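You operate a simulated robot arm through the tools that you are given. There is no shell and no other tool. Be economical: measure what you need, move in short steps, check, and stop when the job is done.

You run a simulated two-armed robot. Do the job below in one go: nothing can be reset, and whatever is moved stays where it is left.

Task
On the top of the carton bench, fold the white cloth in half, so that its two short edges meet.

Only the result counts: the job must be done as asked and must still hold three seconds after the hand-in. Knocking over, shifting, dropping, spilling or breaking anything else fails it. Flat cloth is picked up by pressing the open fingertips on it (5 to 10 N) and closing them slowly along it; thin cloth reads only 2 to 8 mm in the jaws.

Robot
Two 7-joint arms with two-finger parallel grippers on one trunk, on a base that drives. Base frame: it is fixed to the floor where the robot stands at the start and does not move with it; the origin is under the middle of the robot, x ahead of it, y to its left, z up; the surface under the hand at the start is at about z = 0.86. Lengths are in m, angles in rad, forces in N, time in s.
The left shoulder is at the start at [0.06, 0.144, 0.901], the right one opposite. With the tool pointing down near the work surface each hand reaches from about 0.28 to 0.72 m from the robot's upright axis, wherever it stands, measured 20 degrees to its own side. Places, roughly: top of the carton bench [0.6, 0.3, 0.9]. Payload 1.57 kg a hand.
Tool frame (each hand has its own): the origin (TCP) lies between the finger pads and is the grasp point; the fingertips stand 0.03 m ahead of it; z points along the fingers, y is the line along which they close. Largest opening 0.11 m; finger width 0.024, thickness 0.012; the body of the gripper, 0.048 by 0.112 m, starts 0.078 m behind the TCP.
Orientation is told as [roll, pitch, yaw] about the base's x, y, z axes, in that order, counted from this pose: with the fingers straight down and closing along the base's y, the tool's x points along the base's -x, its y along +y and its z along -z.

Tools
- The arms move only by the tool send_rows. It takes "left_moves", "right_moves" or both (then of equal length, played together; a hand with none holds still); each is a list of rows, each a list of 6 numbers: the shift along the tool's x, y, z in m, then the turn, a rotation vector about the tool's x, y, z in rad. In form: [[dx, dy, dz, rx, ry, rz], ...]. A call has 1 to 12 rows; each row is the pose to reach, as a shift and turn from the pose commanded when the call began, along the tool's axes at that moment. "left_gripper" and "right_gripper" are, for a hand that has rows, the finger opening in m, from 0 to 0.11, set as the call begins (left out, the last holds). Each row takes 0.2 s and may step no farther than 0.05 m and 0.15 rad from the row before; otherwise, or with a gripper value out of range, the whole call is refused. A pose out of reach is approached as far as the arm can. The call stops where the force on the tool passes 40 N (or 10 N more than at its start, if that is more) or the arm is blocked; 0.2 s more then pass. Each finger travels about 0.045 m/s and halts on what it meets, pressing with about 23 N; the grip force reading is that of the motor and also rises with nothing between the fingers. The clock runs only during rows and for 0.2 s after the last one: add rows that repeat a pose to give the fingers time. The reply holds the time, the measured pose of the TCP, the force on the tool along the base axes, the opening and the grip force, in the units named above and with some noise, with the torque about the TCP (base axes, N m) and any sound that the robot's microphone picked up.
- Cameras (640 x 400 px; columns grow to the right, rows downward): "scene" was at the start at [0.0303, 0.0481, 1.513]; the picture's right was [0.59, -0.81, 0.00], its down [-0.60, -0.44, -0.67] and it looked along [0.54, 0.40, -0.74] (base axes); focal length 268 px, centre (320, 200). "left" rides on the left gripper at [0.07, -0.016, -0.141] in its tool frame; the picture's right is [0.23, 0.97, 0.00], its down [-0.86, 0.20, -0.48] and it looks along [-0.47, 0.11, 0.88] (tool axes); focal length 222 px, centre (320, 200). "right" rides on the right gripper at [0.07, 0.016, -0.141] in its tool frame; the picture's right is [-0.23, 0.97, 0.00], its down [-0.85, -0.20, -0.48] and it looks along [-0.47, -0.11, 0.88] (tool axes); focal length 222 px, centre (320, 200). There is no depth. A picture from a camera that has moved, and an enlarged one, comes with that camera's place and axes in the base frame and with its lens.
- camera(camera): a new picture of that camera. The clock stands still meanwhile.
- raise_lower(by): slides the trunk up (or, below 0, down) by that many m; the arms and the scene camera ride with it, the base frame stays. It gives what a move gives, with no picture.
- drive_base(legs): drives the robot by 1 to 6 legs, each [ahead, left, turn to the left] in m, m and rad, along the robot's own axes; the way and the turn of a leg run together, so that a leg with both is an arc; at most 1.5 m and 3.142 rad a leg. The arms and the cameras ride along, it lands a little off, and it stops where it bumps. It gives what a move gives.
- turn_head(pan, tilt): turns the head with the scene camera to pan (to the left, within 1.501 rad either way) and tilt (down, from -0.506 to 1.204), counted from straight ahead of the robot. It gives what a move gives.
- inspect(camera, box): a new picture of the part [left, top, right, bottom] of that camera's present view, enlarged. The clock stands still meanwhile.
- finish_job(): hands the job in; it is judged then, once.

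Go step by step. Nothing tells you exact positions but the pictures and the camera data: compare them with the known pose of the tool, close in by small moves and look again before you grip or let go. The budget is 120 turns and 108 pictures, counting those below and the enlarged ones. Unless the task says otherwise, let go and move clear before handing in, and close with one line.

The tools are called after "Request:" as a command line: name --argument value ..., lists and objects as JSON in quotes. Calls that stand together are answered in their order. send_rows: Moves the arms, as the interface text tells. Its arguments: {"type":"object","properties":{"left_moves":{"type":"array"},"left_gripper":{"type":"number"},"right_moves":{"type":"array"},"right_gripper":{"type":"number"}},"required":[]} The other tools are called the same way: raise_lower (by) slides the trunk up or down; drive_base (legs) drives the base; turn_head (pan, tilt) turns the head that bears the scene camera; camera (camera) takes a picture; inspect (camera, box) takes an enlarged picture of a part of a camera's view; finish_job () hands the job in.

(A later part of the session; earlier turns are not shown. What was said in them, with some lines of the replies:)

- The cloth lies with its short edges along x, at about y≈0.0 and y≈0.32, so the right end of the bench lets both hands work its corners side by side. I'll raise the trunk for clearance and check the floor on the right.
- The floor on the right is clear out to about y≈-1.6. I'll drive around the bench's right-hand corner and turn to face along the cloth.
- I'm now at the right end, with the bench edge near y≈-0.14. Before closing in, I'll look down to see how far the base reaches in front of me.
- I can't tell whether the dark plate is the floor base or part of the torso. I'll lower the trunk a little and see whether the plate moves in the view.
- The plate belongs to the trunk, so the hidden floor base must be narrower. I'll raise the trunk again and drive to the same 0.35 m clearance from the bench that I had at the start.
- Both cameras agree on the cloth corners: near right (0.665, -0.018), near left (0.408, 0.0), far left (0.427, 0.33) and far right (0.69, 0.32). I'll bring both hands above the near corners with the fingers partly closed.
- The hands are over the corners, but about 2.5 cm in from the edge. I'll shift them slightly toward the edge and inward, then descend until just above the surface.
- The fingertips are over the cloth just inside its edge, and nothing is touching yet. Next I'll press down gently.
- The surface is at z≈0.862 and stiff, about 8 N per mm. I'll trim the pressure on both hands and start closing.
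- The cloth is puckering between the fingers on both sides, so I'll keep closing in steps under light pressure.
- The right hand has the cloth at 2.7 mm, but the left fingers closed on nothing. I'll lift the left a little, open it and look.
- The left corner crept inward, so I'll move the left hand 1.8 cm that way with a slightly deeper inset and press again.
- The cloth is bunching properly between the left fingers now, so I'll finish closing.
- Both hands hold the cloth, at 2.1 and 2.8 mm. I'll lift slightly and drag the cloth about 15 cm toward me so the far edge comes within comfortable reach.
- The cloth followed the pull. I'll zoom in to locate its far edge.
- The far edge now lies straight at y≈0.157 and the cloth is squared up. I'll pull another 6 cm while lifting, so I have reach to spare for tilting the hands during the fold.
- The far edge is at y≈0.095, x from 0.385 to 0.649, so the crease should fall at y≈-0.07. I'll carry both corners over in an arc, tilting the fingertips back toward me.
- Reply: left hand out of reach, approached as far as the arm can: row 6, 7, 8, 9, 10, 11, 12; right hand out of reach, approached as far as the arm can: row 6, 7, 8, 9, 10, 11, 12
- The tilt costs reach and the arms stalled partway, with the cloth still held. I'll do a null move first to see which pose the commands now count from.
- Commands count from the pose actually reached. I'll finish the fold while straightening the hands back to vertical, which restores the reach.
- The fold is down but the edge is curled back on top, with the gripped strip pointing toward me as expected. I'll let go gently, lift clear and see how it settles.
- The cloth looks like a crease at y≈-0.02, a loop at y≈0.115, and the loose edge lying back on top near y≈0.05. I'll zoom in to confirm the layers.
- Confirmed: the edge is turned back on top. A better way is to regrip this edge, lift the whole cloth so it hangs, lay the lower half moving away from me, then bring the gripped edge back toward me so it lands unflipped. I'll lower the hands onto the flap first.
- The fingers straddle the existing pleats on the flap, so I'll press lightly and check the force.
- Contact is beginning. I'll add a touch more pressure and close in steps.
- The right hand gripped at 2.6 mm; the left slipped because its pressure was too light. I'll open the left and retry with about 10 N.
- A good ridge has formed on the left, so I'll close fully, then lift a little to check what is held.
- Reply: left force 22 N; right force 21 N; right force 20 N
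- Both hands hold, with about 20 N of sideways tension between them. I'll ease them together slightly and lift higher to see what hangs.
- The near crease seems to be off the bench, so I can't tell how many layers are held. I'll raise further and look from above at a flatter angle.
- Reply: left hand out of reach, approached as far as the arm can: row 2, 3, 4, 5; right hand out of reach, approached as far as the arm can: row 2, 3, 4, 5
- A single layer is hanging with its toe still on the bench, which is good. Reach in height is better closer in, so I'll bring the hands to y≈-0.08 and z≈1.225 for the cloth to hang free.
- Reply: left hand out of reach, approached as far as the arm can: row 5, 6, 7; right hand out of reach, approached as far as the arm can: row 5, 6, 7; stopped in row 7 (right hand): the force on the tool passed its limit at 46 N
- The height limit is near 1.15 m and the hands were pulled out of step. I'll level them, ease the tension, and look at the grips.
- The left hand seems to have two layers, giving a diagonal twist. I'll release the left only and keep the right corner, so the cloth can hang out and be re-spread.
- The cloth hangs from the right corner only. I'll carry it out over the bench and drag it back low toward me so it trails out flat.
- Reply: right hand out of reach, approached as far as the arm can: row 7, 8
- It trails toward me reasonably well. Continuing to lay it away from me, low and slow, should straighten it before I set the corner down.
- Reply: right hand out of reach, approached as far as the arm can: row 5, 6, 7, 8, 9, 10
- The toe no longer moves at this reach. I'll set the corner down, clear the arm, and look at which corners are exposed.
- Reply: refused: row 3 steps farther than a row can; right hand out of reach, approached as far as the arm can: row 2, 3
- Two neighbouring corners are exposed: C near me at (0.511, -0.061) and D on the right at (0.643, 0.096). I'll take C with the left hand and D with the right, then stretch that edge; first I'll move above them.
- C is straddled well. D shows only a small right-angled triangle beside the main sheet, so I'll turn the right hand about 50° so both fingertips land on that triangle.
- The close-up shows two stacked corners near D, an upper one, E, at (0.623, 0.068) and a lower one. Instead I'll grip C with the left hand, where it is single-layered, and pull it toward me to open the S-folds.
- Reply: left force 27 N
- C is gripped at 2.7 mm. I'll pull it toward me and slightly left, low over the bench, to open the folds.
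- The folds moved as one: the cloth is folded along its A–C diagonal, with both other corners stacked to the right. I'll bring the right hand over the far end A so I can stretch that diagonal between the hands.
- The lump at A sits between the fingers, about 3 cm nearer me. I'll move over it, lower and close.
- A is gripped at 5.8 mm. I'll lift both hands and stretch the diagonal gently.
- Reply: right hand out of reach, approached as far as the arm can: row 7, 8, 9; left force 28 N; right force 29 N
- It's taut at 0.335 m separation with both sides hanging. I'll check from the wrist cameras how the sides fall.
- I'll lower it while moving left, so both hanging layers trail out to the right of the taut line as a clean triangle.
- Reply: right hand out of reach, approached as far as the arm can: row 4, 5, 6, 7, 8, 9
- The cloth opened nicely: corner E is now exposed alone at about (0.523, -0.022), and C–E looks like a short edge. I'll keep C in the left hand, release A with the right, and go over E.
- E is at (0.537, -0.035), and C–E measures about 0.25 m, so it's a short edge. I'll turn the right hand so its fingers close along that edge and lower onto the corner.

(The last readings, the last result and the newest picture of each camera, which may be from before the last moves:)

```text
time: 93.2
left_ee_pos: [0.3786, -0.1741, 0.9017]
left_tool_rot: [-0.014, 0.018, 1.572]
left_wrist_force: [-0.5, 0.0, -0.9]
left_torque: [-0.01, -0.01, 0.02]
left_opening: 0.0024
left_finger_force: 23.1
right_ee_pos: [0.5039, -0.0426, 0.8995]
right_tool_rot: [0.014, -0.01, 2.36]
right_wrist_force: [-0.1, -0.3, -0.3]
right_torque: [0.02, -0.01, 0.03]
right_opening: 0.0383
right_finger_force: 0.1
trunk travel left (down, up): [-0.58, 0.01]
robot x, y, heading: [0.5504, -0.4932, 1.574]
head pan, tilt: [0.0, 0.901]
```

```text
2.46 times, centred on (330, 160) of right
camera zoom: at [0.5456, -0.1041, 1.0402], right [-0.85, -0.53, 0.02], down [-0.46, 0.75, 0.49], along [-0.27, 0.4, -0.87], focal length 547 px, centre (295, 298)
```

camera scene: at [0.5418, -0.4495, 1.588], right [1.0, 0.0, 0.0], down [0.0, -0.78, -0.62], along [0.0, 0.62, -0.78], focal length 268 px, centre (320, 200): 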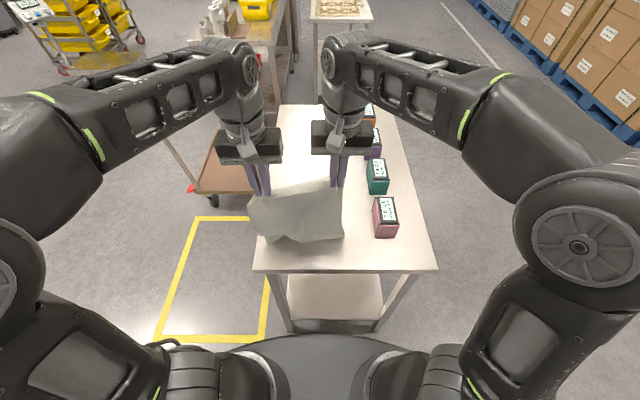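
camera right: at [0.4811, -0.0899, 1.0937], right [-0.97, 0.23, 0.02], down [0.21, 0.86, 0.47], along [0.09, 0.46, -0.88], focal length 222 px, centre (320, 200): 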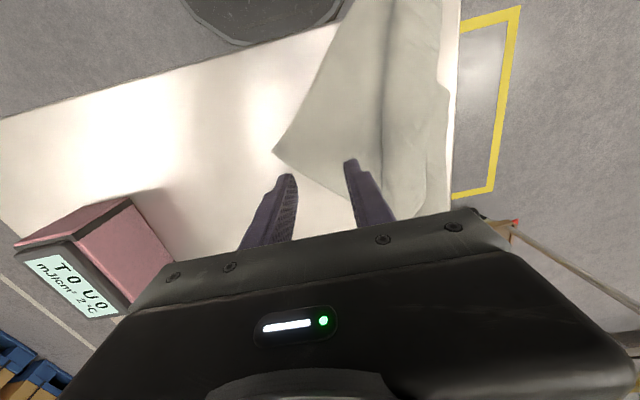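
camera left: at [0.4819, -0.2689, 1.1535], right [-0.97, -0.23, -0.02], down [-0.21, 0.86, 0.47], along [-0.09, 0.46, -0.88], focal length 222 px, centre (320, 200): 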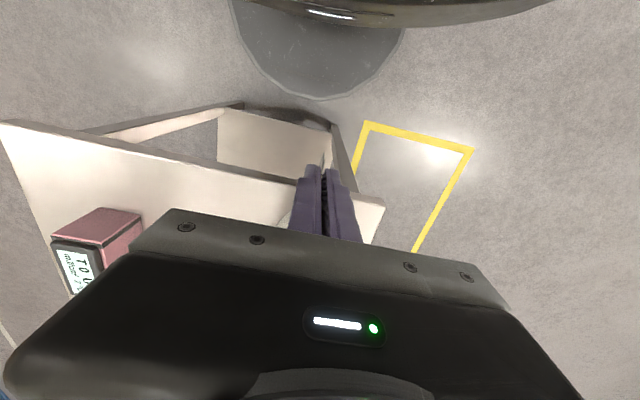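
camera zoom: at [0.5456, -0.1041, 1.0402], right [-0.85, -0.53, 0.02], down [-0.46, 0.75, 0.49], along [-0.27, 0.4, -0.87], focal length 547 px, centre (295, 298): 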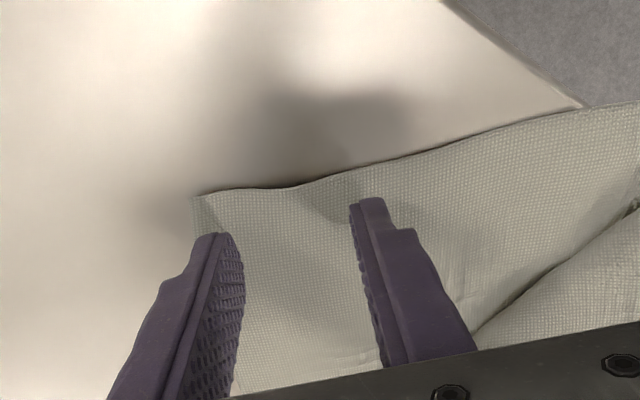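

The fingers are on corner E, aligned with the edge and over a single layer. I'll press and close.

Request:
send_rows --right_moves '[[0, 0, 0.003, 0, 0, 0], [0, 0, 0.0055, 0, 0, 0], [0, 0, 0.0065, 0, 0, 0], [0, 0, 0.0065, 0, 0, 0]]'

```text
time: 94.2
left_ee_pos: [0.3784, -0.1738, 0.9025]
left_tool_rot: [-0.014, 0.016, 1.571]
left_wrist_force: [-0.1, 0.0, -0.5]
left_torque: [-0.02, 0.04, 0.01]
left_opening: 0.0025
left_finger_force: 22.7
right_ee_pos: [0.5038, -0.0426, 0.8917]
right_tool_rot: [0.015, -0.012, 2.356]
right_wrist_force: [1.1, -0.4, 4.3]
right_torque: [0.04, -0.13, -0.03]
right_opening: 0.0379
right_finger_force: 0.3
trunk travel left (down, up): [-0.58, 0.01]
robot x, y, heading: [0.5479, -0.4953, 1.572]
head pan, tilt: [0.0, 0.901]
```

Request:
send_rows --right_moves '[[0, 0, 0.0008, 0, 0, 0], [0, 0, 0.0008, 0, 0, 0]]' --right_gripper 0.03

Request:
send_rows --right_moves '[[0, 0, 0, 0, 0, 0], [0, 0, 0, 0, 0, 0]]' --right_gripper 0.02

Request:
send_rows --right_moves '[[0, 0, 0, 0, 0, 0], [0, 0, 0, 0, 0, 0]]' --right_gripper 0.01

Request:
send_rows --right_moves '[[0, 0, 0, 0, 0, 0], [0, 0, 0, 0, 0, 0], [0, 0, 0, 0, 0, 0]]' --right_gripper 0.0

```text
time: 94.8
left_ee_pos: [0.3801, -0.1739, 0.9034]
left_tool_rot: [-0.014, 0.016, 1.574]
left_wrist_force: [0.6, 0.2, 0.8]
left_torque: [0.03, 0.0, -0.03]
left_opening: 0.0023
left_finger_force: 23.3
right_ee_pos: [0.5037, -0.0434, 0.8919]
right_tool_rot: [0.013, -0.014, 2.356]
right_wrist_force: [-2.4, -0.2, 14.5]
right_torque: [0.17, -0.25, 0.01]
right_opening: 0.0293
right_finger_force: 0.2
trunk travel left (down, up): [-0.58, 0.01]
robot x, y, heading: [0.5481, -0.4942, 1.57]
head pan, tilt: [0.0, 0.901]
```

```text
time: 95.5
left_ee_pos: [0.3792, -0.175, 0.9041]
left_tool_rot: [-0.013, 0.014, 1.573]
left_wrist_force: [-1.0, -0.1, -0.5]
left_torque: [0.03, -0.02, 0.01]
left_opening: 0.0024
left_finger_force: 22.7
right_ee_pos: [0.503, -0.0452, 0.8916]
right_tool_rot: [0.015, -0.016, 2.356]
right_wrist_force: [-0.6, 0.4, 21.8]
right_torque: [0.15, -0.25, 0.03]
right_opening: 0.0205
right_finger_force: 0.2
trunk travel left (down, up): [-0.58, 0.01]
robot x, y, heading: [0.5469, -0.4879, 1.571]
head pan, tilt: [0.0, 0.901]
```

```text
time: 96.0
left_ee_pos: [0.3789, -0.1746, 0.9032]
left_tool_rot: [-0.015, 0.015, 1.573]
left_wrist_force: [0.1, 0.8, 0.5]
left_torque: [-0.01, -0.02, 0.0]
left_opening: 0.0028
left_finger_force: 22.6
right_ee_pos: [0.5037, -0.0443, 0.8913]
right_tool_rot: [0.016, -0.013, 2.357]
right_wrist_force: [-0.7, 0.9, 24.8]
right_torque: [0.09, -0.27, 0.03]
right_opening: 0.0109
right_finger_force: 0.7
trunk travel left (down, up): [-0.58, 0.01]
robot x, y, heading: [0.5478, -0.4906, 1.572]
head pan, tilt: [0.0, 0.901]
```

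```text
time: 96.8
left_ee_pos: [0.3792, -0.1743, 0.9029]
left_tool_rot: [-0.014, 0.016, 1.572]
left_wrist_force: [0.5, 1.0, -0.8]
left_torque: [-0.02, -0.01, 0.01]
left_opening: 0.0023
left_finger_force: 22.8
right_ee_pos: [0.5041, -0.0446, 0.8916]
right_tool_rot: [0.015, -0.015, 2.356]
right_wrist_force: [-0.6, 1.9, 28.2]
right_torque: [0.03, -0.23, -0.09]
right_opening: 0.0022
right_finger_force: 23.1
trunk travel left (down, up): [-0.58, 0.01]
robot x, y, heading: [0.548, -0.4921, 1.569]
head pan, tilt: [0.0, 0.901]
```

Both corners of a short edge are held. I'll lift and swing the edge parallel to the bench end, turning the hands to match.

Request:
send_rows --left_moves '[[0, 0, -0.03, 0, 0, 0], [0, 0, -0.06, 0, 0, 0], [0, 0, -0.09, 0, 0, 0], [0, 0, -0.11, 0, 0, 0], [-0.0106, -0.008, -0.12, 0, 0, 0.071], [-0.0211, -0.016, -0.13, 0, 0, 0.143], [-0.0317, -0.024, -0.14, 0, 0, 0.214], [-0.0423, -0.032, -0.15, 0, 0, 0.286], [-0.0529, -0.04, -0.16, 0, 0, 0.357], [-0.0634, -0.048, -0.17, 0, 0, 0.43], [-0.074, -0.056, -0.177, 0, 0, 0.5], [-0.074, -0.056, -0.177, 0, 0, 0.5]]' --right_moves '[[0, 0, -0.03, 0, 0, 0], [0, 0, -0.06, 0, 0, 0], [0, 0, -0.09, 0, 0, 0], [0, 0, -0.11, 0, 0, 0], [0.0173, -0.0061, -0.12, 0, 0, 0.112], [0.0346, -0.0123, -0.13, 0, 0, 0.224], [0.0519, -0.0184, -0.14, 0, 0, 0.336], [0.0691, -0.0246, -0.15, 0, 0, 0.449], [0.0864, -0.0307, -0.16, 0, 0, 0.561], [0.1037, -0.0369, -0.17, 0, 0, 0.673], [0.121, -0.043, -0.188, 0, 0, 0.785], [0.121, -0.043, -0.188, 0, 0, 0.785]]'

Request:
inspect --camera "scene" --box '[220, 120, 440, 290]'

```text
time: 99.5
left_ee_pos: [0.4331, -0.0952, 1.0804]
left_tool_rot: [-0.02, 0.008, 1.071]
left_wrist_force: [5.7, -2.0, 0.3]
left_torque: [-0.04, -0.21, -0.08]
left_opening: 0.0027
left_finger_force: 23.2
right_ee_pos: [0.6226, -0.0984, 1.0745]
right_tool_rot: [0.017, 0.003, 1.569]
right_wrist_force: [-6.0, 2.0, 0.1]
right_torque: [0.03, 0.2, -0.09]
right_opening: 0.0018
right_finger_force: 22.8
trunk travel left (down, up): [-0.58, 0.01]
robot x, y, heading: [0.5499, -0.4937, 1.571]
head pan, tilt: [0.0, 0.901]
```

```text
2.35 times, centred on (330, 205) of scene
camera zoom: at [0.5449, -0.4456, 1.5878], right [1.0, 0.0, 0.0], down [0.0, -0.78, -0.62], along [0.0, 0.62, -0.78], focal length 630 px, centre (296, 188)
```

zoom: 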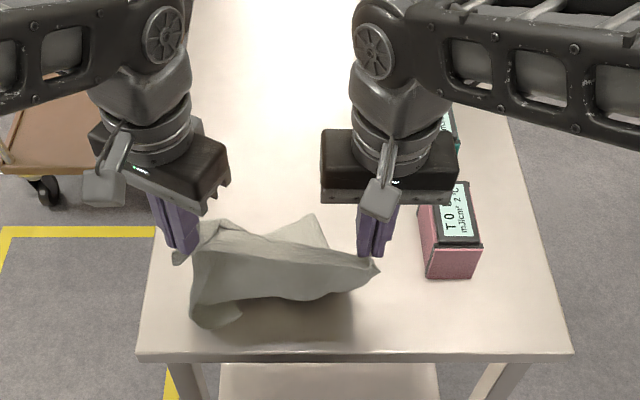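

The short edge is taut between the hands. I'll raise it a bit and drive back so the cloth slides off the bench and hangs free.

Request:
send_rows --left_moves '[[0, 0, -0.015, 0, 0, 0], [0, 0, -0.03, 0, 0, 0], [0, 0, -0.04, 0, 0, 0]]' --right_moves '[[0, 0, -0.015, 0, 0, 0], [0, 0, -0.03, 0, 0, 0], [0, 0, -0.045, 0, 0, 0]]'

Request:
drive_base --legs '[[-0.35, 0, 0]]'

Request:
camera --camera "scene"

Request:
camera --camera "right"

```text
time: 100.2
left_ee_pos: [0.434, -0.0958, 1.1197]
left_tool_rot: [-0.022, 0.007, 1.073]
left_wrist_force: [7.6, -1.0, 0.2]
left_torque: [-0.04, -0.23, -0.16]
left_opening: 0.0026
left_finger_force: 23.1
right_ee_pos: [0.6235, -0.1011, 1.1198]
right_tool_rot: [0.018, 0.002, 1.571]
right_wrist_force: [-8.2, 3.0, -0.5]
right_torque: [0.07, 0.26, -0.18]
right_opening: 0.0019
right_finger_force: 22.9
trunk travel left (down, up): [-0.58, 0.01]
robot x, y, heading: [0.5507, -0.4937, 1.576]
head pan, tilt: [0.0, 0.901]
```

```text
time: 102.5
left_ee_pos: [0.4327, -0.4504, 1.119]
left_tool_rot: [-0.021, 0.007, 1.082]
left_wrist_force: [9.2, -2.2, 0.3]
left_torque: [-0.08, -0.28, -0.14]
left_opening: 0.0026
left_finger_force: 23.0
right_ee_pos: [0.6224, -0.4534, 1.1207]
right_tool_rot: [0.018, 0.001, 1.583]
right_wrist_force: [-9.7, 1.9, 0.3]
right_torque: [0.1, 0.3, -0.18]
right_opening: 0.0021
right_finger_force: 23.1
trunk travel left (down, up): [-0.58, 0.01]
robot x, y, heading: [0.5491, -0.8451, 1.584]
head pan, tilt: [0.0, 0.901]
```

```text
27 pictures are left
camera scene: at [0.5468, -0.7992, 1.5878], right [1.0, 0.01, 0.0], down [0.01, -0.78, -0.62], along [-0.01, 0.62, -0.78], focal length 268 px, centre (320, 200)
```

scene: 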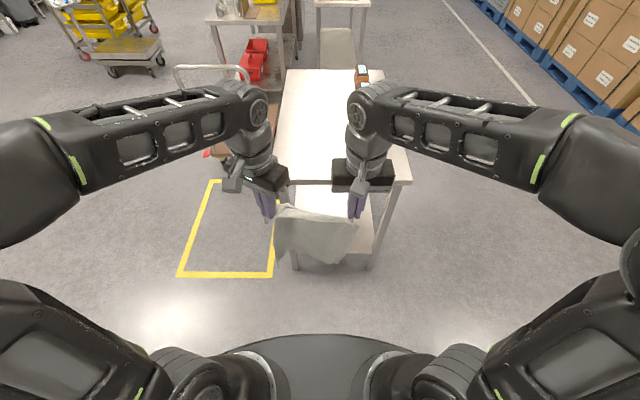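

```text
26 pictures are left
camera right: at [0.6103, -0.5236, 1.2633], right [-0.98, 0.22, 0.02], down [0.2, 0.86, 0.47], along [0.09, 0.47, -0.88], focal length 222 px, centre (320, 200)
```

right: 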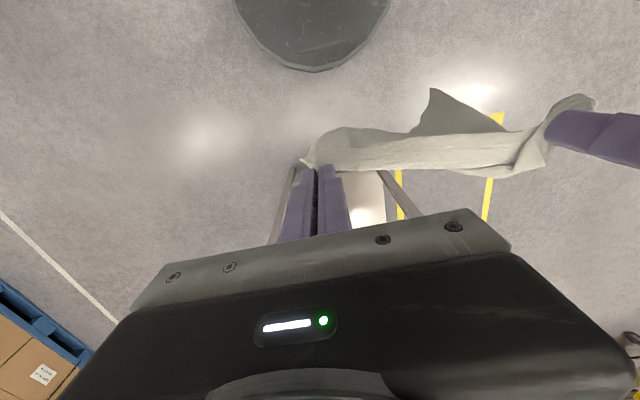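

Request:
inspect --camera "scene" --box '[240, 160, 400, 290]'

```text
3.08 times, centred on (320, 225) of scene
camera zoom: at [0.5468, -0.7992, 1.5878], right [1.0, 0.01, 0.0], down [0.01, -0.78, -0.62], along [-0.01, 0.62, -0.78], focal length 824 px, centre (320, 123)
```

zoom: 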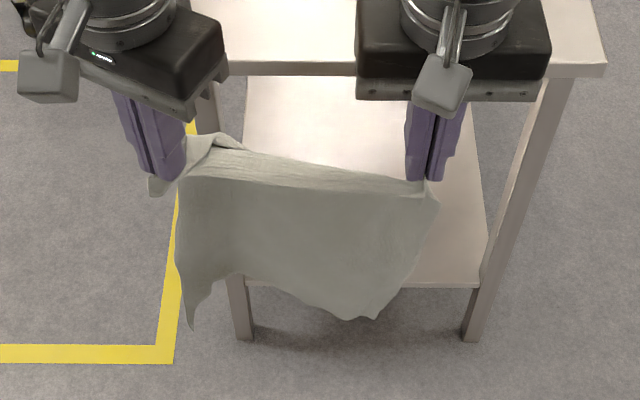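

It hangs as a single sheet from its short edge. I'll drive forward again so it drapes over the bench end with the free end trailing toward me.

Request:
drive_base --legs '[[0.35, 0.0, -0.012]]'

Request:
inspect --camera "scene" --box '[220, 140, 420, 300]'

```text
time: 104.8
left_ee_pos: [0.4338, -0.104, 1.1188]
left_tool_rot: [-0.02, 0.007, 1.076]
left_wrist_force: [8.5, -2.3, -0.3]
left_torque: [-0.09, -0.27, -0.15]
left_opening: 0.0021
left_finger_force: 22.7
right_ee_pos: [0.6236, -0.1075, 1.1193]
right_tool_rot: [0.018, 0.003, 1.574]
right_wrist_force: [-8.7, 2.2, -0.2]
right_torque: [0.01, 0.25, -0.21]
right_opening: 0.0019
right_finger_force: 23.1
trunk travel left (down, up): [-0.58, 0.01]
robot x, y, heading: [0.5525, -0.504, 1.58]
head pan, tilt: [0.0, 0.901]
```

```text
2.50 times, centred on (320, 220) of scene
camera zoom: at [0.5449, -0.454, 1.5878], right [1.0, 0.0, 0.0], down [0.0, -0.78, -0.62], along [0.0, 0.62, -0.78], focal length 670 px, centre (320, 150)
```

zoom: 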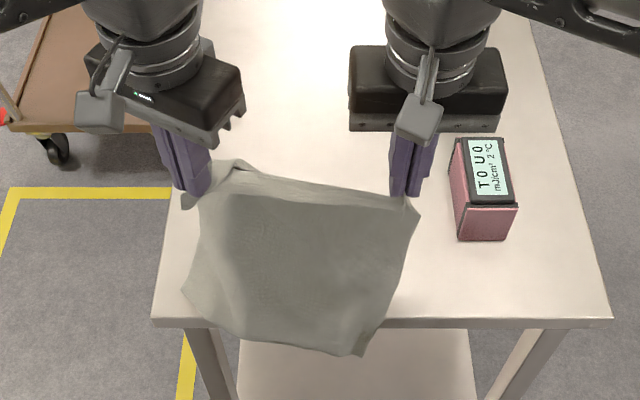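

The sheet drapes cleanly with its free end overhanging toward me. I'll edge the base 3 cm forward, then extend the arms low to draw the cloth fully onto the bench.

Request:
drive_base --legs '[[0.03, 0.0, -0.005]]'

Request:
send_rows --left_moves '[[-0.0242, 0.0142, 0.021, 0, 0, 0], [-0.0484, 0.0285, 0.042, 0, 0, 0], [-0.0726, 0.0427, 0.063, 0, 0, 0], [-0.0968, 0.057, 0.084, 0, 0, 0], [-0.121, 0.0712, 0.105, 0, 0, 0], [-0.1452, 0.0855, 0.126, 0, 0, 0], [-0.1694, 0.0997, 0.147, 0, 0, 0], [-0.1936, 0.114, 0.168, 0, 0, 0], [-0.2178, 0.1282, 0.185, 0, 0, 0], [-0.2178, 0.1282, 0.185, 0, 0, 0]]' --right_moves '[[-0.028, 0.001, 0.021, 0, 0, 0], [-0.056, 0.002, 0.042, 0, 0, 0], [-0.084, 0.003, 0.063, 0, 0, 0], [-0.112, 0.004, 0.084, 0, 0, 0], [-0.14, 0.006, 0.105, 0, 0, 0], [-0.168, 0.007, 0.126, 0, 0, 0], [-0.196, 0.008, 0.147, 0, 0, 0], [-0.224, 0.009, 0.168, 0, 0, 0], [-0.252, 0.01, 0.185, 0, 0, 0], [-0.252, 0.01, 0.185, 0, 0, 0]]'

Request:
inspect --camera "scene" --box '[220, 140, 420, 300]'

```text
time: 105.6
left_ee_pos: [0.4358, -0.0729, 1.1185]
left_tool_rot: [-0.024, 0.009, 1.07]
left_wrist_force: [8.3, -1.8, -0.2]
left_torque: [-0.09, -0.26, -0.15]
left_opening: 0.0027
left_finger_force: 23.2
right_ee_pos: [0.6251, -0.0773, 1.1207]
right_tool_rot: [0.019, 0.003, 1.567]
right_wrist_force: [-7.3, 1.9, -0.8]
right_torque: [0.02, 0.23, -0.14]
right_opening: 0.0022
right_finger_force: 22.9
trunk travel left (down, up): [-0.58, 0.01]
robot x, y, heading: [0.5507, -0.4718, 1.569]
head pan, tilt: [0.0, 0.901]
```

```text
time: 107.8
left_ee_pos: [0.4336, 0.1756, 0.9286]
left_tool_rot: [-0.023, 0.007, 1.071]
left_wrist_force: [-0.4, 0.3, -0.6]
left_torque: [-0.02, -0.01, 0.0]
left_opening: 0.0022
left_finger_force: 22.8
right_ee_pos: [0.6117, 0.1726, 0.9361]
right_tool_rot: [0.02, 0.0, 1.568]
right_wrist_force: [-1.5, -0.4, -1.5]
right_torque: [0.0, 0.04, -0.01]
right_opening: 0.0022
right_finger_force: 22.8
trunk travel left (down, up): [-0.58, 0.01]
robot x, y, heading: [0.5504, -0.4742, 1.574]
head pan, tilt: [0.0, 0.901]
```

```text
2.50 times, centred on (320, 220) of scene
camera zoom: at [0.5451, -0.4263, 1.5879], right [1.0, 0.0, 0.0], down [0.0, -0.78, -0.62], along [0.0, 0.62, -0.78], focal length 670 px, centre (320, 150)
```

zoom: 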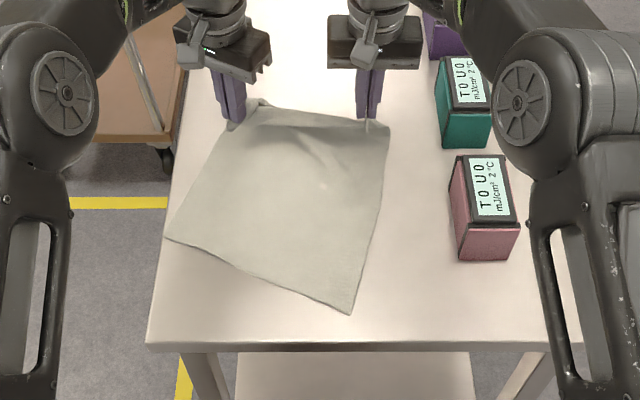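

The cloth now lies flat with near corners at (0.350, 0.010) and (0.580, -0.093), turned about 24°. I'll bring the held edge up and back toward me so its corners land on those two, turning the hands to match.

Request:
send_rows --left_moves '[[0.0084, -0.0019, -0.026, 0, 0, 0.024], [0.0219, -0.0049, -0.056, 0, 0, 0.062], [0.0387, -0.0086, -0.076, 0, 0, 0.11], [0.0572, -0.0128, -0.086, 0, 0, 0.163], [0.0773, -0.0173, -0.083, 0, 0, 0.22], [0.0975, -0.0218, -0.071, 0, 0, 0.278], [0.1177, -0.0263, -0.051, 0, 0, 0.336], [0.1362, -0.0305, -0.026, 0, 0, 0.389], [0.153, -0.0342, -0.001, 0, 0, 0.437], [0.1681, -0.0376, 0.015, 0, 0, 0.48], [0.1681, -0.0376, 0.015, 0, 0, 0.48]]' --right_moves '[[0.012, 0.0029, -0.019, 0, 0, 0.021], [0.0313, 0.0074, -0.049, 0, 0, 0.054], [0.0553, 0.0132, -0.069, 0, 0, 0.096], [0.0818, 0.0195, -0.079, 0, 0, 0.141], [0.1107, 0.0264, -0.076, 0, 0, 0.191], [0.1395, 0.0332, -0.064, 0, 0, 0.241], [0.1684, 0.0401, -0.044, 0, 0, 0.291], [0.1949, 0.0464, -0.019, 0, 0, 0.337], [0.2189, 0.0521, 0.006, 0, 0, 0.379], [0.2406, 0.0573, 0.022, 0, 0, 0.416], [0.2406, 0.0573, 0.022, 0, 0, 0.416]]'

Request:
inspect --camera "scene" --box '[220, 140, 420, 300]'

Request:
camera --camera "right"

```text
time: 110.2
left_ee_pos: [0.3832, 0.0101, 0.9175]
left_tool_rot: [-0.022, -0.005, 0.588]
left_wrist_force: [2.6, -2.1, 0.1]
left_torque: [-0.06, -0.09, -0.06]
left_opening: 0.0024
left_finger_force: 23.1
right_ee_pos: [0.5509, -0.0713, 0.917]
right_tool_rot: [0.017, 0.01, 1.151]
right_wrist_force: [-2.2, 2.3, 1.0]
right_torque: [0.07, 0.09, -0.06]
right_opening: 0.0021
right_finger_force: 22.9
trunk travel left (down, up): [-0.58, 0.01]
robot x, y, heading: [0.5474, -0.4712, 1.572]
head pan, tilt: [0.0, 0.901]
```

```text
2.50 times, centred on (320, 220) of scene
camera zoom: at [0.5453, -0.4248, 1.5878], right [1.0, 0.0, 0.0], down [0.0, -0.78, -0.62], along [0.0, 0.62, -0.78], focal length 670 px, centre (320, 150)
```

zoom: 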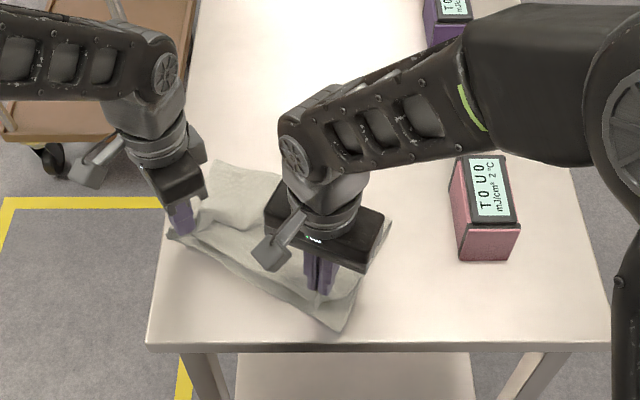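

```text
21 pictures are left
camera right: at [0.5113, -0.1296, 1.06], right [-0.8, 0.6, 0.01], down [0.54, 0.7, 0.47], along [0.27, 0.38, -0.88], focal length 222 px, centre (320, 200)
```

right: 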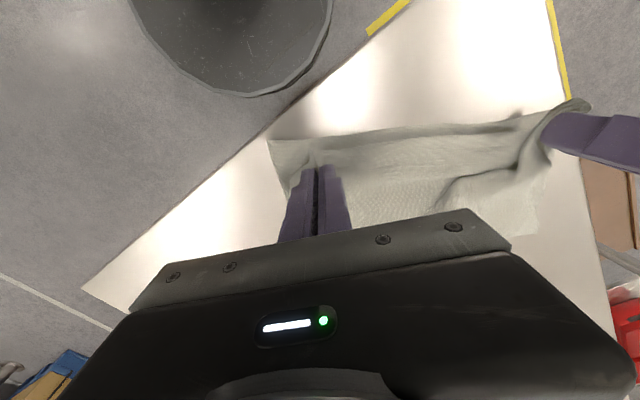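

Very close: the upper edge lies just short of the lower one. I'll zoom in to measure the gap before letting go.

Request:
inspect --camera "scene" --box '[265, 195, 345, 250]'

Request:
inspect --camera "right" --box '[240, 80, 600, 250]'

```text
7.27 times, centred on (305, 222) of scene
camera zoom: at [0.5453, -0.4248, 1.5878], right [1.0, 0.0, 0.0], down [0.0, -0.78, -0.62], along [0.0, 0.62, -0.78], focal length 1949 px, centre (429, 36)
```

zoom: 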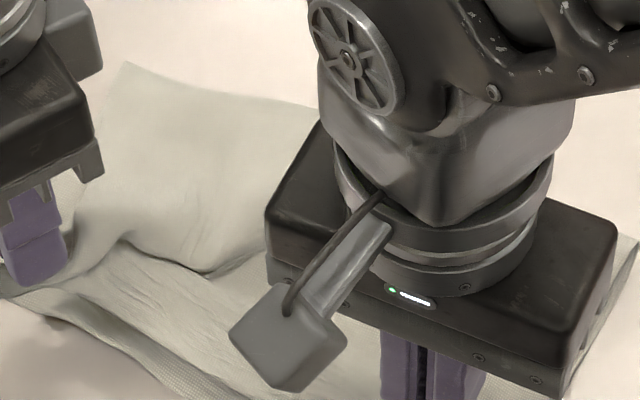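

```text
1.78 times, centred on (420, 165) of right
camera zoom: at [0.5113, -0.1296, 1.06], right [-0.8, 0.6, 0.01], down [0.54, 0.7, 0.47], along [0.27, 0.38, -0.88], focal length 395 px, centre (142, 262)
```

zoom: 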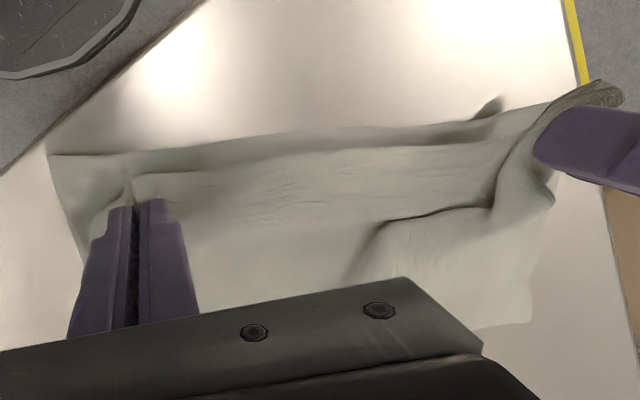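

The upper edge is about 1.5 cm short on the right and less on the left. I'll slide it the rest of the way, lower, and open slowly.

Request:
send_rows --left_moves '[[0.003, -0.002, 0.0, 0, 0, 0], [0.0068, -0.0043, 0.006, 0, 0, 0], [0.0068, -0.0043, 0.014, 0, 0, 0], [0.0068, -0.0043, 0.014, 0, 0, 0]]' --right_moves '[[0.009, 0, 0, 0, 0, 0], [0.018, 0, 0.006, 0, 0, 0], [0.018, 0, 0.014, 0, 0, 0], [0.018, 0, 0.014, 0, 0, 0]]'

Request:
send_rows --left_moves '[[0, 0, 0, 0, 0, 0], [0, 0, 0, 0, 0, 0], [0, 0, 0, 0, 0, 0], [0, 0, -0.03, 0, 0, 0], [0, 0, -0.06, 0, 0, 0], [0, 0, -0.1, 0, 0, 0], [-0.03, 0.03, -0.12, 0, 0, 0], [-0.06, 0.06, -0.12, 0, 0, 0]]' --right_moves '[[0, 0, 0, 0, 0, 0], [0, 0, 0, 0, 0, 0], [0, 0, 0, 0, 0, 0], [0, 0, -0.03, 0, 0, 0], [0, 0, -0.06, 0, 0, 0], [0, 0, -0.1, 0, 0, 0], [0, -0.04, -0.12, 0, 0, 0], [0, -0.08, -0.13, 0, 0, 0]]' --left_gripper 0.04 --right_gripper 0.04

Request:
inspect --camera "scene" --box '[240, 170, 370, 260]'

```text
time: 111.2
left_ee_pos: [0.3787, 0.0029, 0.9038]
left_tool_rot: [-0.021, -0.004, 0.591]
left_wrist_force: [4.8, -4.0, 0.5]
left_torque: [-0.15, -0.13, -0.1]
left_opening: 0.0025
left_finger_force: 22.9
right_ee_pos: [0.5459, -0.0861, 0.9027]
right_tool_rot: [0.019, 0.009, 1.153]
right_wrist_force: [-5.5, 5.0, 0.6]
right_torque: [0.16, 0.17, -0.12]
right_opening: 0.0021
right_finger_force: 23.1
trunk travel left (down, up): [-0.58, 0.01]
robot x, y, heading: [0.5526, -0.475, 1.57]
head pan, tilt: [0.0, 0.901]
```

```text
time: 113.0
left_ee_pos: [0.3953, 0.0884, 1.0204]
left_tool_rot: [-0.023, -0.004, 0.589]
left_wrist_force: [0.8, -0.6, -0.2]
left_torque: [0.02, 0.01, -0.02]
left_opening: 0.0401
left_finger_force: 0.1
right_ee_pos: [0.623, -0.1195, 1.0288]
right_tool_rot: [0.015, 0.01, 1.152]
right_wrist_force: [0.5, -0.1, -0.8]
right_torque: [0.04, 0.05, -0.01]
right_opening: 0.0403
right_finger_force: 0.0
trunk travel left (down, up): [-0.58, 0.01]
robot x, y, heading: [0.5492, -0.4703, 1.571]
head pan, tilt: [0.0, 0.901]
```

```text
4.44 times, centred on (305, 215) of scene
camera zoom: at [0.5462, -0.425, 1.5878], right [1.0, 0.0, 0.0], down [0.0, -0.78, -0.62], along [0.0, 0.62, -0.78], focal length 1191 px, centre (387, 133)
```

zoom: 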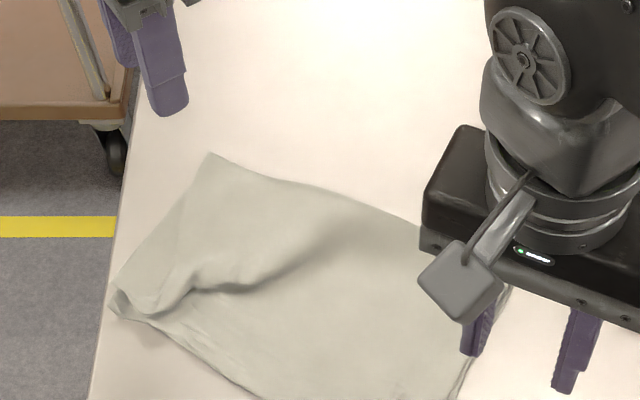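

A real fold at last, with just a bulge near the left corner. I'll move the right hand aside and look at the whole cloth.

Request:
send_rows --right_moves '[[0, -0.04, -0.02, 0, 0, 0], [0, -0.08, -0.03, 0, 0, 0], [0, -0.12, -0.03, 0, 0, 0], [0, -0.16, -0.03, 0, 0, 0]]'

Request:
inspect --camera "scene" --box '[250, 185, 360, 265]'

```text
time: 114.0
left_ee_pos: [0.3941, 0.0874, 1.0211]
left_tool_rot: [-0.023, -0.002, 0.591]
left_wrist_force: [-0.5, 0.1, 0.3]
left_torque: [0.03, -0.03, -0.01]
left_opening: 0.0403
left_finger_force: 0.1
right_ee_pos: [0.7679, -0.1826, 1.0564]
right_tool_rot: [0.018, 0.01, 1.152]
right_wrist_force: [0.3, -0.1, 0.0]
right_torque: [-0.02, -0.05, 0.04]
right_opening: 0.04
right_finger_force: 0.1
trunk travel left (down, up): [-0.58, 0.01]
robot x, y, heading: [0.5506, -0.4709, 1.572]
head pan, tilt: [0.0, 0.901]
```

```text
5.00 times, centred on (305, 225) of scene
camera zoom: at [0.5453, -0.426, 1.5879], right [1.0, 0.0, 0.0], down [0.0, -0.78, -0.62], along [0.0, 0.62, -0.78], focal length 1340 px, centre (395, 75)
```

zoom: 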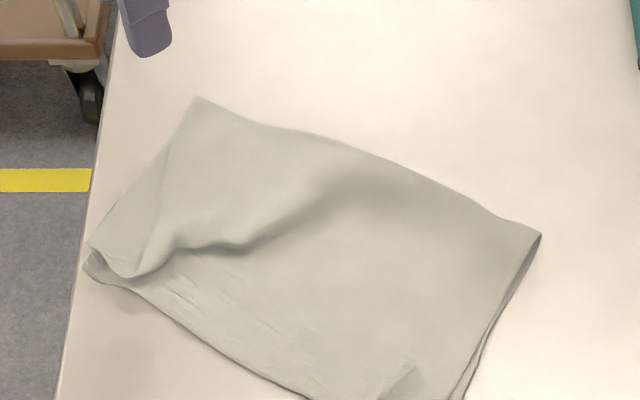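

Request:
camera --camera "left"

Request:
inspect --camera "scene" --box '[262, 220, 342, 275]'

```text
16 pictures are left
camera left: at [0.3431, 0.0358, 1.1616], right [-0.73, 0.68, -0.02], down [0.59, 0.65, 0.48], along [0.34, 0.34, -0.88], focal length 222 px, centre (320, 200)
```

left: 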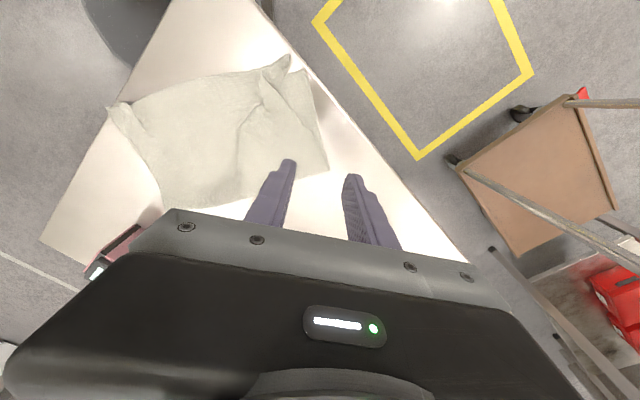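

```text
7.27 times, centred on (302, 248) of scene
camera zoom: at [0.5453, -0.426, 1.5879], right [1.0, 0.0, 0.0], down [0.0, -0.78, -0.62], along [0.0, 0.62, -0.78], focal length 1949 px, centre (451, -146)
```

zoom: 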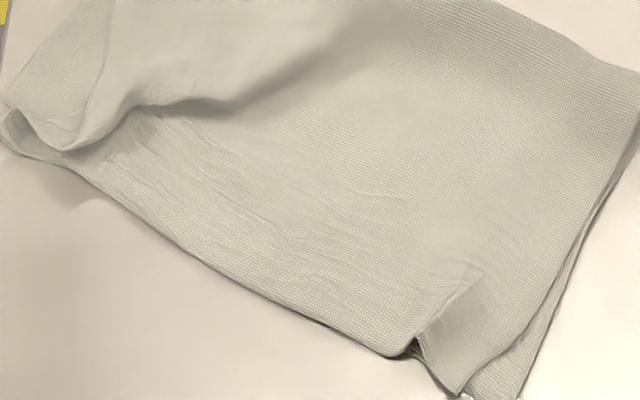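

Request:
inspect --camera "left" --box '[100, 30, 340, 220]'

```text
2.11 times, centred on (220, 125) of left
camera zoom: at [0.3431, 0.0358, 1.1616], right [-0.73, 0.68, -0.02], down [0.59, 0.65, 0.48], along [0.34, 0.34, -0.88], focal length 468 px, centre (530, 358)
```

zoom: 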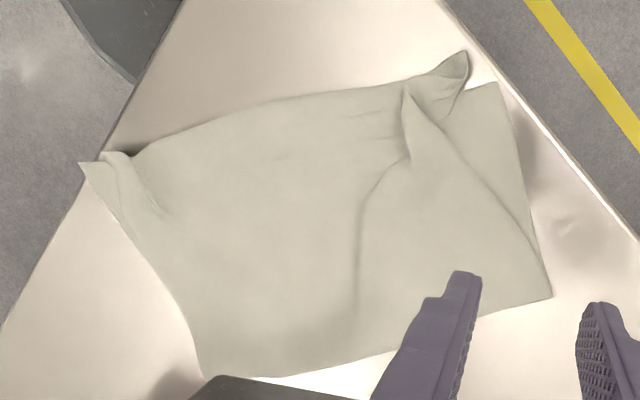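

The edges nearly meet: on the left, C is within about 2 cm of its partner, with a small pleat left from the grip. I'll check the right-hand corner pair.

Request:
inspect --camera "scene" --box '[280, 225, 360, 285]'

```text
6.67 times, centred on (320, 255) of scene
camera zoom: at [0.5453, -0.426, 1.5879], right [1.0, 0.0, 0.0], down [0.0, -0.78, -0.62], along [0.0, 0.62, -0.78], focal length 1786 px, centre (320, -167)
```

zoom: 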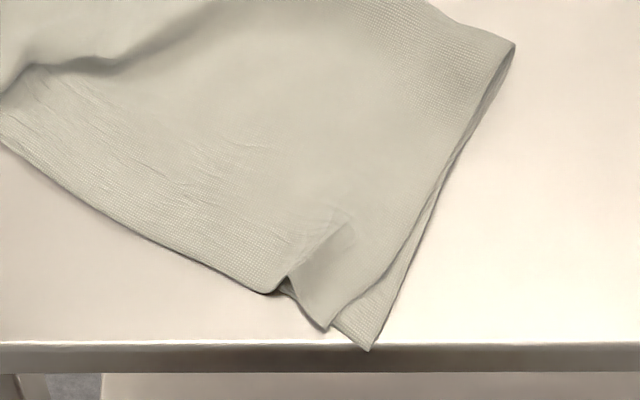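

Both corner pairs are about 2 cm apart, purely because of the grip pleats. I'll set nearly closed fingers on each pleat, aligned with the edge, so I can spread them open and flatten the pleats.

Request:
send_rows --left_moves '[[0.01, -0.015, 0, 0, 0, -0.11], [0.02, -0.03, 0, 0, 0, -0.22], [0.03, -0.05, 0, 0, 0, -0.33], [0.04, -0.07, 0, 0, 0, -0.45], [0.0509, -0.0831, 0, 0, 0, -0.56], [0.0509, -0.0831, 0.03, 0, 0, -0.56], [0.0509, -0.0831, 0.06, 0, 0, -0.56], [0.0509, -0.0831, 0.085, 0, 0, -0.56], [0.0509, -0.0831, 0.1, 0, 0, -0.56]]' --right_moves '[[0.002, 0.04, 0, 0, 0, 0], [0.005, 0.08, 0, 0, 0, 0], [0.008, 0.12, 0, 0, 0, 0], [0.011, 0.16, 0, 0, 0, 0], [0.014, 0.205, 0.01, 0, 0, 0], [0.0159, 0.2473, 0.03, 0, 0, 0], [0.0159, 0.2473, 0.07, 0, 0, 0], [0.0159, 0.2473, 0.11, 0, 0, 0], [0.0159, 0.2473, 0.135, 0, 0, 0]]' --left_gripper 0.014 --right_gripper 0.012

Request:
inspect --camera "left" --box '[180, 60, 460, 240]'

Request:
inspect --camera "right" --box '[180, 60, 460, 240]'

```text
time: 116.0
left_ee_pos: [0.3998, -0.0114, 0.924]
left_tool_rot: [-0.022, 0.008, 1.151]
left_wrist_force: [-0.5, 0.3, 0.5]
left_torque: [-0.01, 0.0, -0.02]
left_opening: 0.0139
left_finger_force: 0.0
right_ee_pos: [0.535, -0.0951, 0.9293]
right_tool_rot: [0.018, 0.008, 1.153]
right_wrist_force: [0.5, -0.3, 0.0]
right_torque: [-0.01, -0.02, 0.02]
right_opening: 0.0119
right_finger_force: 0.1
trunk travel left (down, up): [-0.58, 0.01]
robot x, y, heading: [0.5478, -0.4692, 1.571]
head pan, tilt: [0.0, 0.901]
```

```text
2.22 times, centred on (320, 150) of left
camera zoom: at [0.3822, -0.0811, 1.0661], right [-0.98, 0.19, -0.02], down [0.16, 0.87, 0.47], along [0.1, 0.46, -0.88], focal length 494 px, centre (320, 311)
```

zoom: 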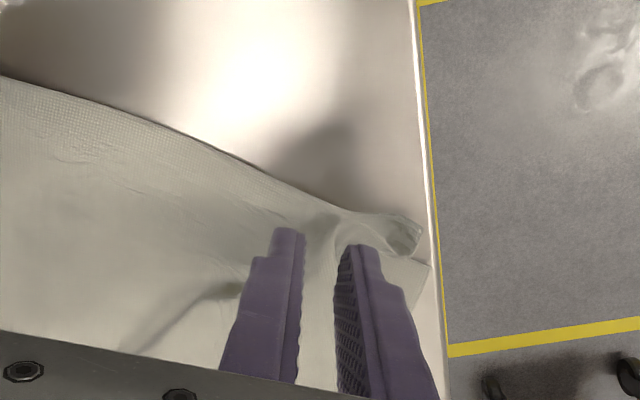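

```text
2.22 times, centred on (320, 150) of right
camera zoom: at [0.4949, -0.1531, 1.0722], right [-0.8, 0.6, 0.02], down [0.54, 0.7, 0.47], along [0.27, 0.38, -0.88], focal length 494 px, centre (320, 311)
```

zoom: 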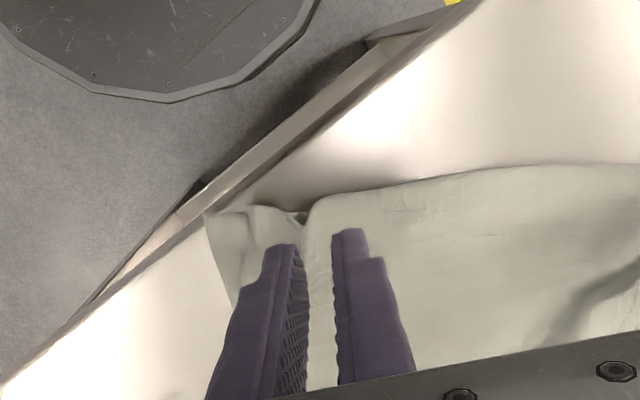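

Both pairs of fingers straddle their pleats. I'll lower to light contact.

Request:
send_rows --left_moves '[[0, 0, 0.015, 0, 0, 0], [0, 0, 0.026, 0, 0, 0], [0, 0, 0.0295, 0, 0, 0], [0, 0, 0.0295, 0, 0, 0]]' --right_moves '[[0, 0, 0.018, 0, 0, 0], [0, 0, 0.03, 0, 0, 0], [0, 0, 0.0345, 0, 0, 0], [0, 0, 0.0345, 0, 0, 0]]'

```text
time: 117.0
left_ee_pos: [0.4012, -0.0123, 0.8951]
left_tool_rot: [-0.021, 0.008, 1.148]
left_wrist_force: [0.6, 0.4, 4.4]
left_torque: [0.04, 0.0, 0.03]
left_opening: 0.0139
left_finger_force: 0.0
right_ee_pos: [0.5333, -0.0974, 0.8939]
right_tool_rot: [0.016, 0.011, 1.154]
right_wrist_force: [-0.7, -0.3, 0.5]
right_torque: [0.03, -0.01, -0.03]
right_opening: 0.012
right_finger_force: 0.0
trunk travel left (down, up): [-0.58, 0.01]
robot x, y, heading: [0.5509, -0.4761, 1.573]
head pan, tilt: [0.0, 0.901]
```

Request:
send_rows --left_moves '[[0, 0, 0.0002, 0, 0, 0], [0, 0, 0.0002, 0, 0, 0]]' --right_moves '[[0, 0, 0.0007, 0, 0, 0], [0, 0, 0.0012, 0, 0, 0]]'

Request:
send_rows --left_moves '[[0, 0, 0, 0, 0, 0], [0, 0, 0, 0, 0, 0], [0, 0, 0, 0, 0, 0], [0, 0, 0, 0, 0, 0]]' --right_moves '[[0, 0, 0, 0, 0, 0], [0, 0, 0, 0, 0, 0], [0, 0, 0, 0, 0, 0], [0, 0, 0, 0, 0, 0]]' --left_gripper 0.05 --right_gripper 0.045

Request:
send_rows --left_moves '[[0, 0, -0.03, 0, 0, 0], [0, 0, -0.07, 0, 0, 0], [-0.01, 0.03, -0.1, 0, 0, 0], [-0.02, 0.07, -0.12, 0, 0, 0], [-0.02, 0.11, -0.12, 0, 0, 0]]' --right_moves '[[0, 0, -0.03, 0, 0, 0], [0, 0, -0.07, 0, 0, 0], [0, -0.03, -0.1, 0, 0, 0], [0, -0.07, -0.12, 0, 0, 0], [0, -0.11, -0.14, 0, 0, 0]]'

Request:
inspect --camera "scene" --box '[250, 185, 370, 275]'

```text
time: 117.6
left_ee_pos: [0.401, -0.0135, 0.895]
left_tool_rot: [-0.022, 0.007, 1.149]
left_wrist_force: [1.1, 0.3, 6.2]
left_torque: [0.05, 0.0, -0.03]
left_opening: 0.0137
left_finger_force: 0.0
right_ee_pos: [0.5338, -0.0965, 0.8927]
right_tool_rot: [0.021, 0.007, 1.155]
right_wrist_force: [2.0, -1.3, 14.9]
right_torque: [-0.04, -0.2, -0.03]
right_opening: 0.0124
right_finger_force: 0.6
trunk travel left (down, up): [-0.58, 0.01]
robot x, y, heading: [0.5468, -0.4736, 1.569]
head pan, tilt: [0.0, 0.901]
```

```text
time: 118.6
left_ee_pos: [0.4005, -0.0131, 0.8936]
left_tool_rot: [-0.021, 0.008, 1.15]
left_wrist_force: [2.5, -0.7, 6.0]
left_torque: [0.02, 0.04, -0.04]
left_opening: 0.0475
left_finger_force: 0.0
right_ee_pos: [0.5326, -0.0967, 0.893]
right_tool_rot: [0.02, 0.006, 1.153]
right_wrist_force: [-7.2, 4.2, 26.0]
right_torque: [0.0, -0.45, 0.07]
right_opening: 0.0374
right_finger_force: 0.0
trunk travel left (down, up): [-0.58, 0.01]
robot x, y, heading: [0.5501, -0.4704, 1.567]
head pan, tilt: [0.0, 0.901]
```

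```text
time: 119.8
left_ee_pos: [0.3071, 0.0517, 1.0141]
left_tool_rot: [-0.021, 0.007, 1.15]
left_wrist_force: [-0.3, -1.0, -0.5]
left_torque: [-0.01, 0.01, -0.01]
left_opening: 0.0503
left_finger_force: 0.0
right_ee_pos: [0.6367, -0.1428, 1.0284]
right_tool_rot: [0.019, 0.011, 1.153]
right_wrist_force: [0.2, 0.6, -0.2]
right_torque: [0.02, -0.02, -0.03]
right_opening: 0.045
right_finger_force: 0.0
trunk travel left (down, up): [-0.58, 0.01]
robot x, y, heading: [0.5487, -0.471, 1.564]
head pan, tilt: [0.0, 0.901]
```

```text
4.44 times, centred on (310, 230) of scene
camera zoom: at [0.5454, -0.4258, 1.5878], right [1.0, 0.0, 0.0], down [0.0, -0.78, -0.62], along [0.0, 0.62, -0.78], focal length 1191 px, centre (364, 67)
```

zoom: 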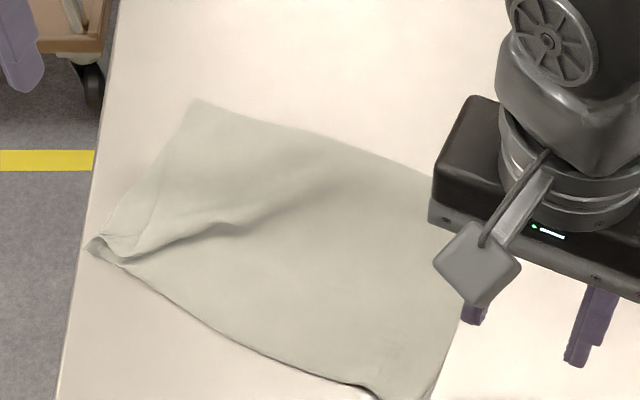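

The pleats are flatter. I'll look at both corners from the wrist cameras.

Request:
camera --camera "left"

Request:
inspect --camera "right" --box '[300, 0, 640, 240]'

```text
9 pictures are left
camera left: at [0.2904, -0.0178, 1.1556], right [-0.98, 0.19, -0.02], down [0.16, 0.87, 0.47], along [0.11, 0.46, -0.88], focal length 222 px, centre (320, 200)
```

left: 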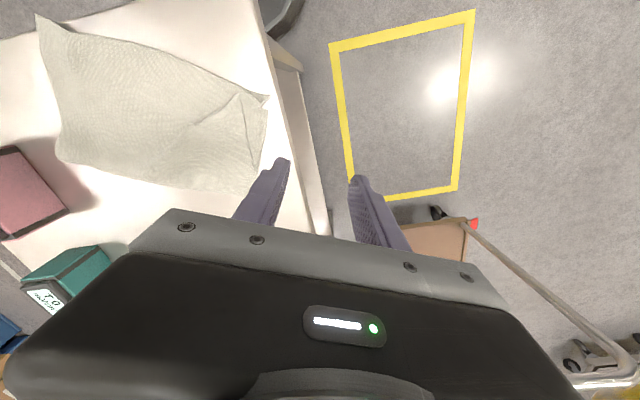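

```text
1.67 times, centred on (470, 120) of right
camera zoom: at [0.5968, -0.2, 1.1719], right [-0.8, 0.6, 0.01], down [0.54, 0.7, 0.47], along [0.27, 0.38, -0.88], focal length 370 px, centre (70, 333)
```

zoom: 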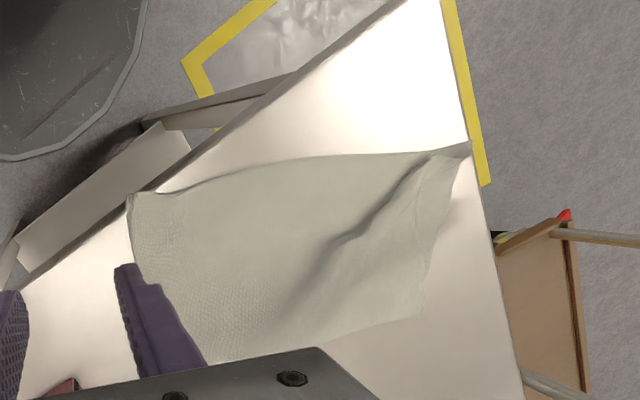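

The short edges now meet along their length, with both corner pairs together and the cloth flat on the bench apart from a slight ridge. I'll raise the hands clear and take one last look.

Request:
send_rows --left_moves '[[0, 0.02, -0.02, 0, 0, 0], [0, 0.04, -0.05, 0, 0, 0], [0, 0.06, -0.07, 0, 0, 0]]' --right_moves '[[0, -0.03, -0.02, 0, 0, 0], [0, -0.06, -0.03, 0, 0, 0], [0, -0.1, -0.03, 0, 0, 0]]'

Request:
inspect --camera "scene" --box '[240, 130, 440, 280]'

```text
time: 120.6
left_ee_pos: [0.2503, 0.0758, 1.0814]
left_tool_rot: [-0.022, 0.01, 1.149]
left_wrist_force: [-0.4, -1.2, 0.6]
left_torque: [0.01, 0.01, 0.03]
left_opening: 0.05
left_finger_force: 0.0
right_ee_pos: [0.7289, -0.184, 1.0568]
right_tool_rot: [0.017, 0.009, 1.154]
right_wrist_force: [0.3, -0.3, 0.1]
right_torque: [-0.02, 0.01, -0.01]
right_opening: 0.0449
right_finger_force: 0.1
trunk travel left (down, up): [-0.58, 0.01]
robot x, y, heading: [0.5494, -0.4709, 1.567]
head pan, tilt: [0.0, 0.901]
```

```text
2.67 times, centred on (340, 205) of scene
camera zoom: at [0.5457, -0.4264, 1.5878], right [1.0, 0.0, 0.0], down [0.0, -0.78, -0.62], along [0.0, 0.62, -0.78], focal length 714 px, centre (267, 187)
```

zoom: 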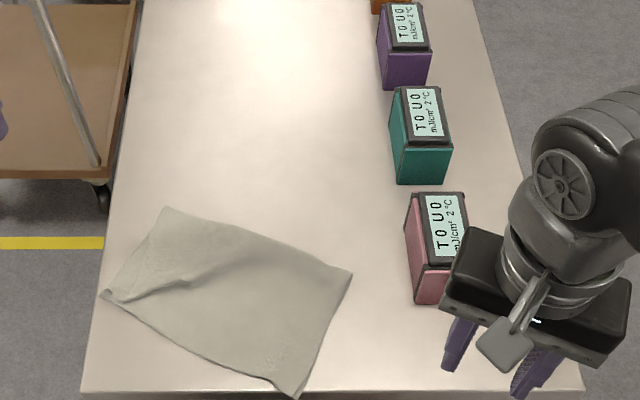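

Request:
finish_job

```text
The job is handed in.
```

I folded the white cloth in half on the carton bench, with its short edges meeting and both hands clear. A slight diagonal ridge remains, and the near-right corner sits at the bench's front edge, possibly a few millimetres over. The fold lies about 24° askew and closer to the bench's near end than where the cloth started. I saw no sign that anything else was moved.
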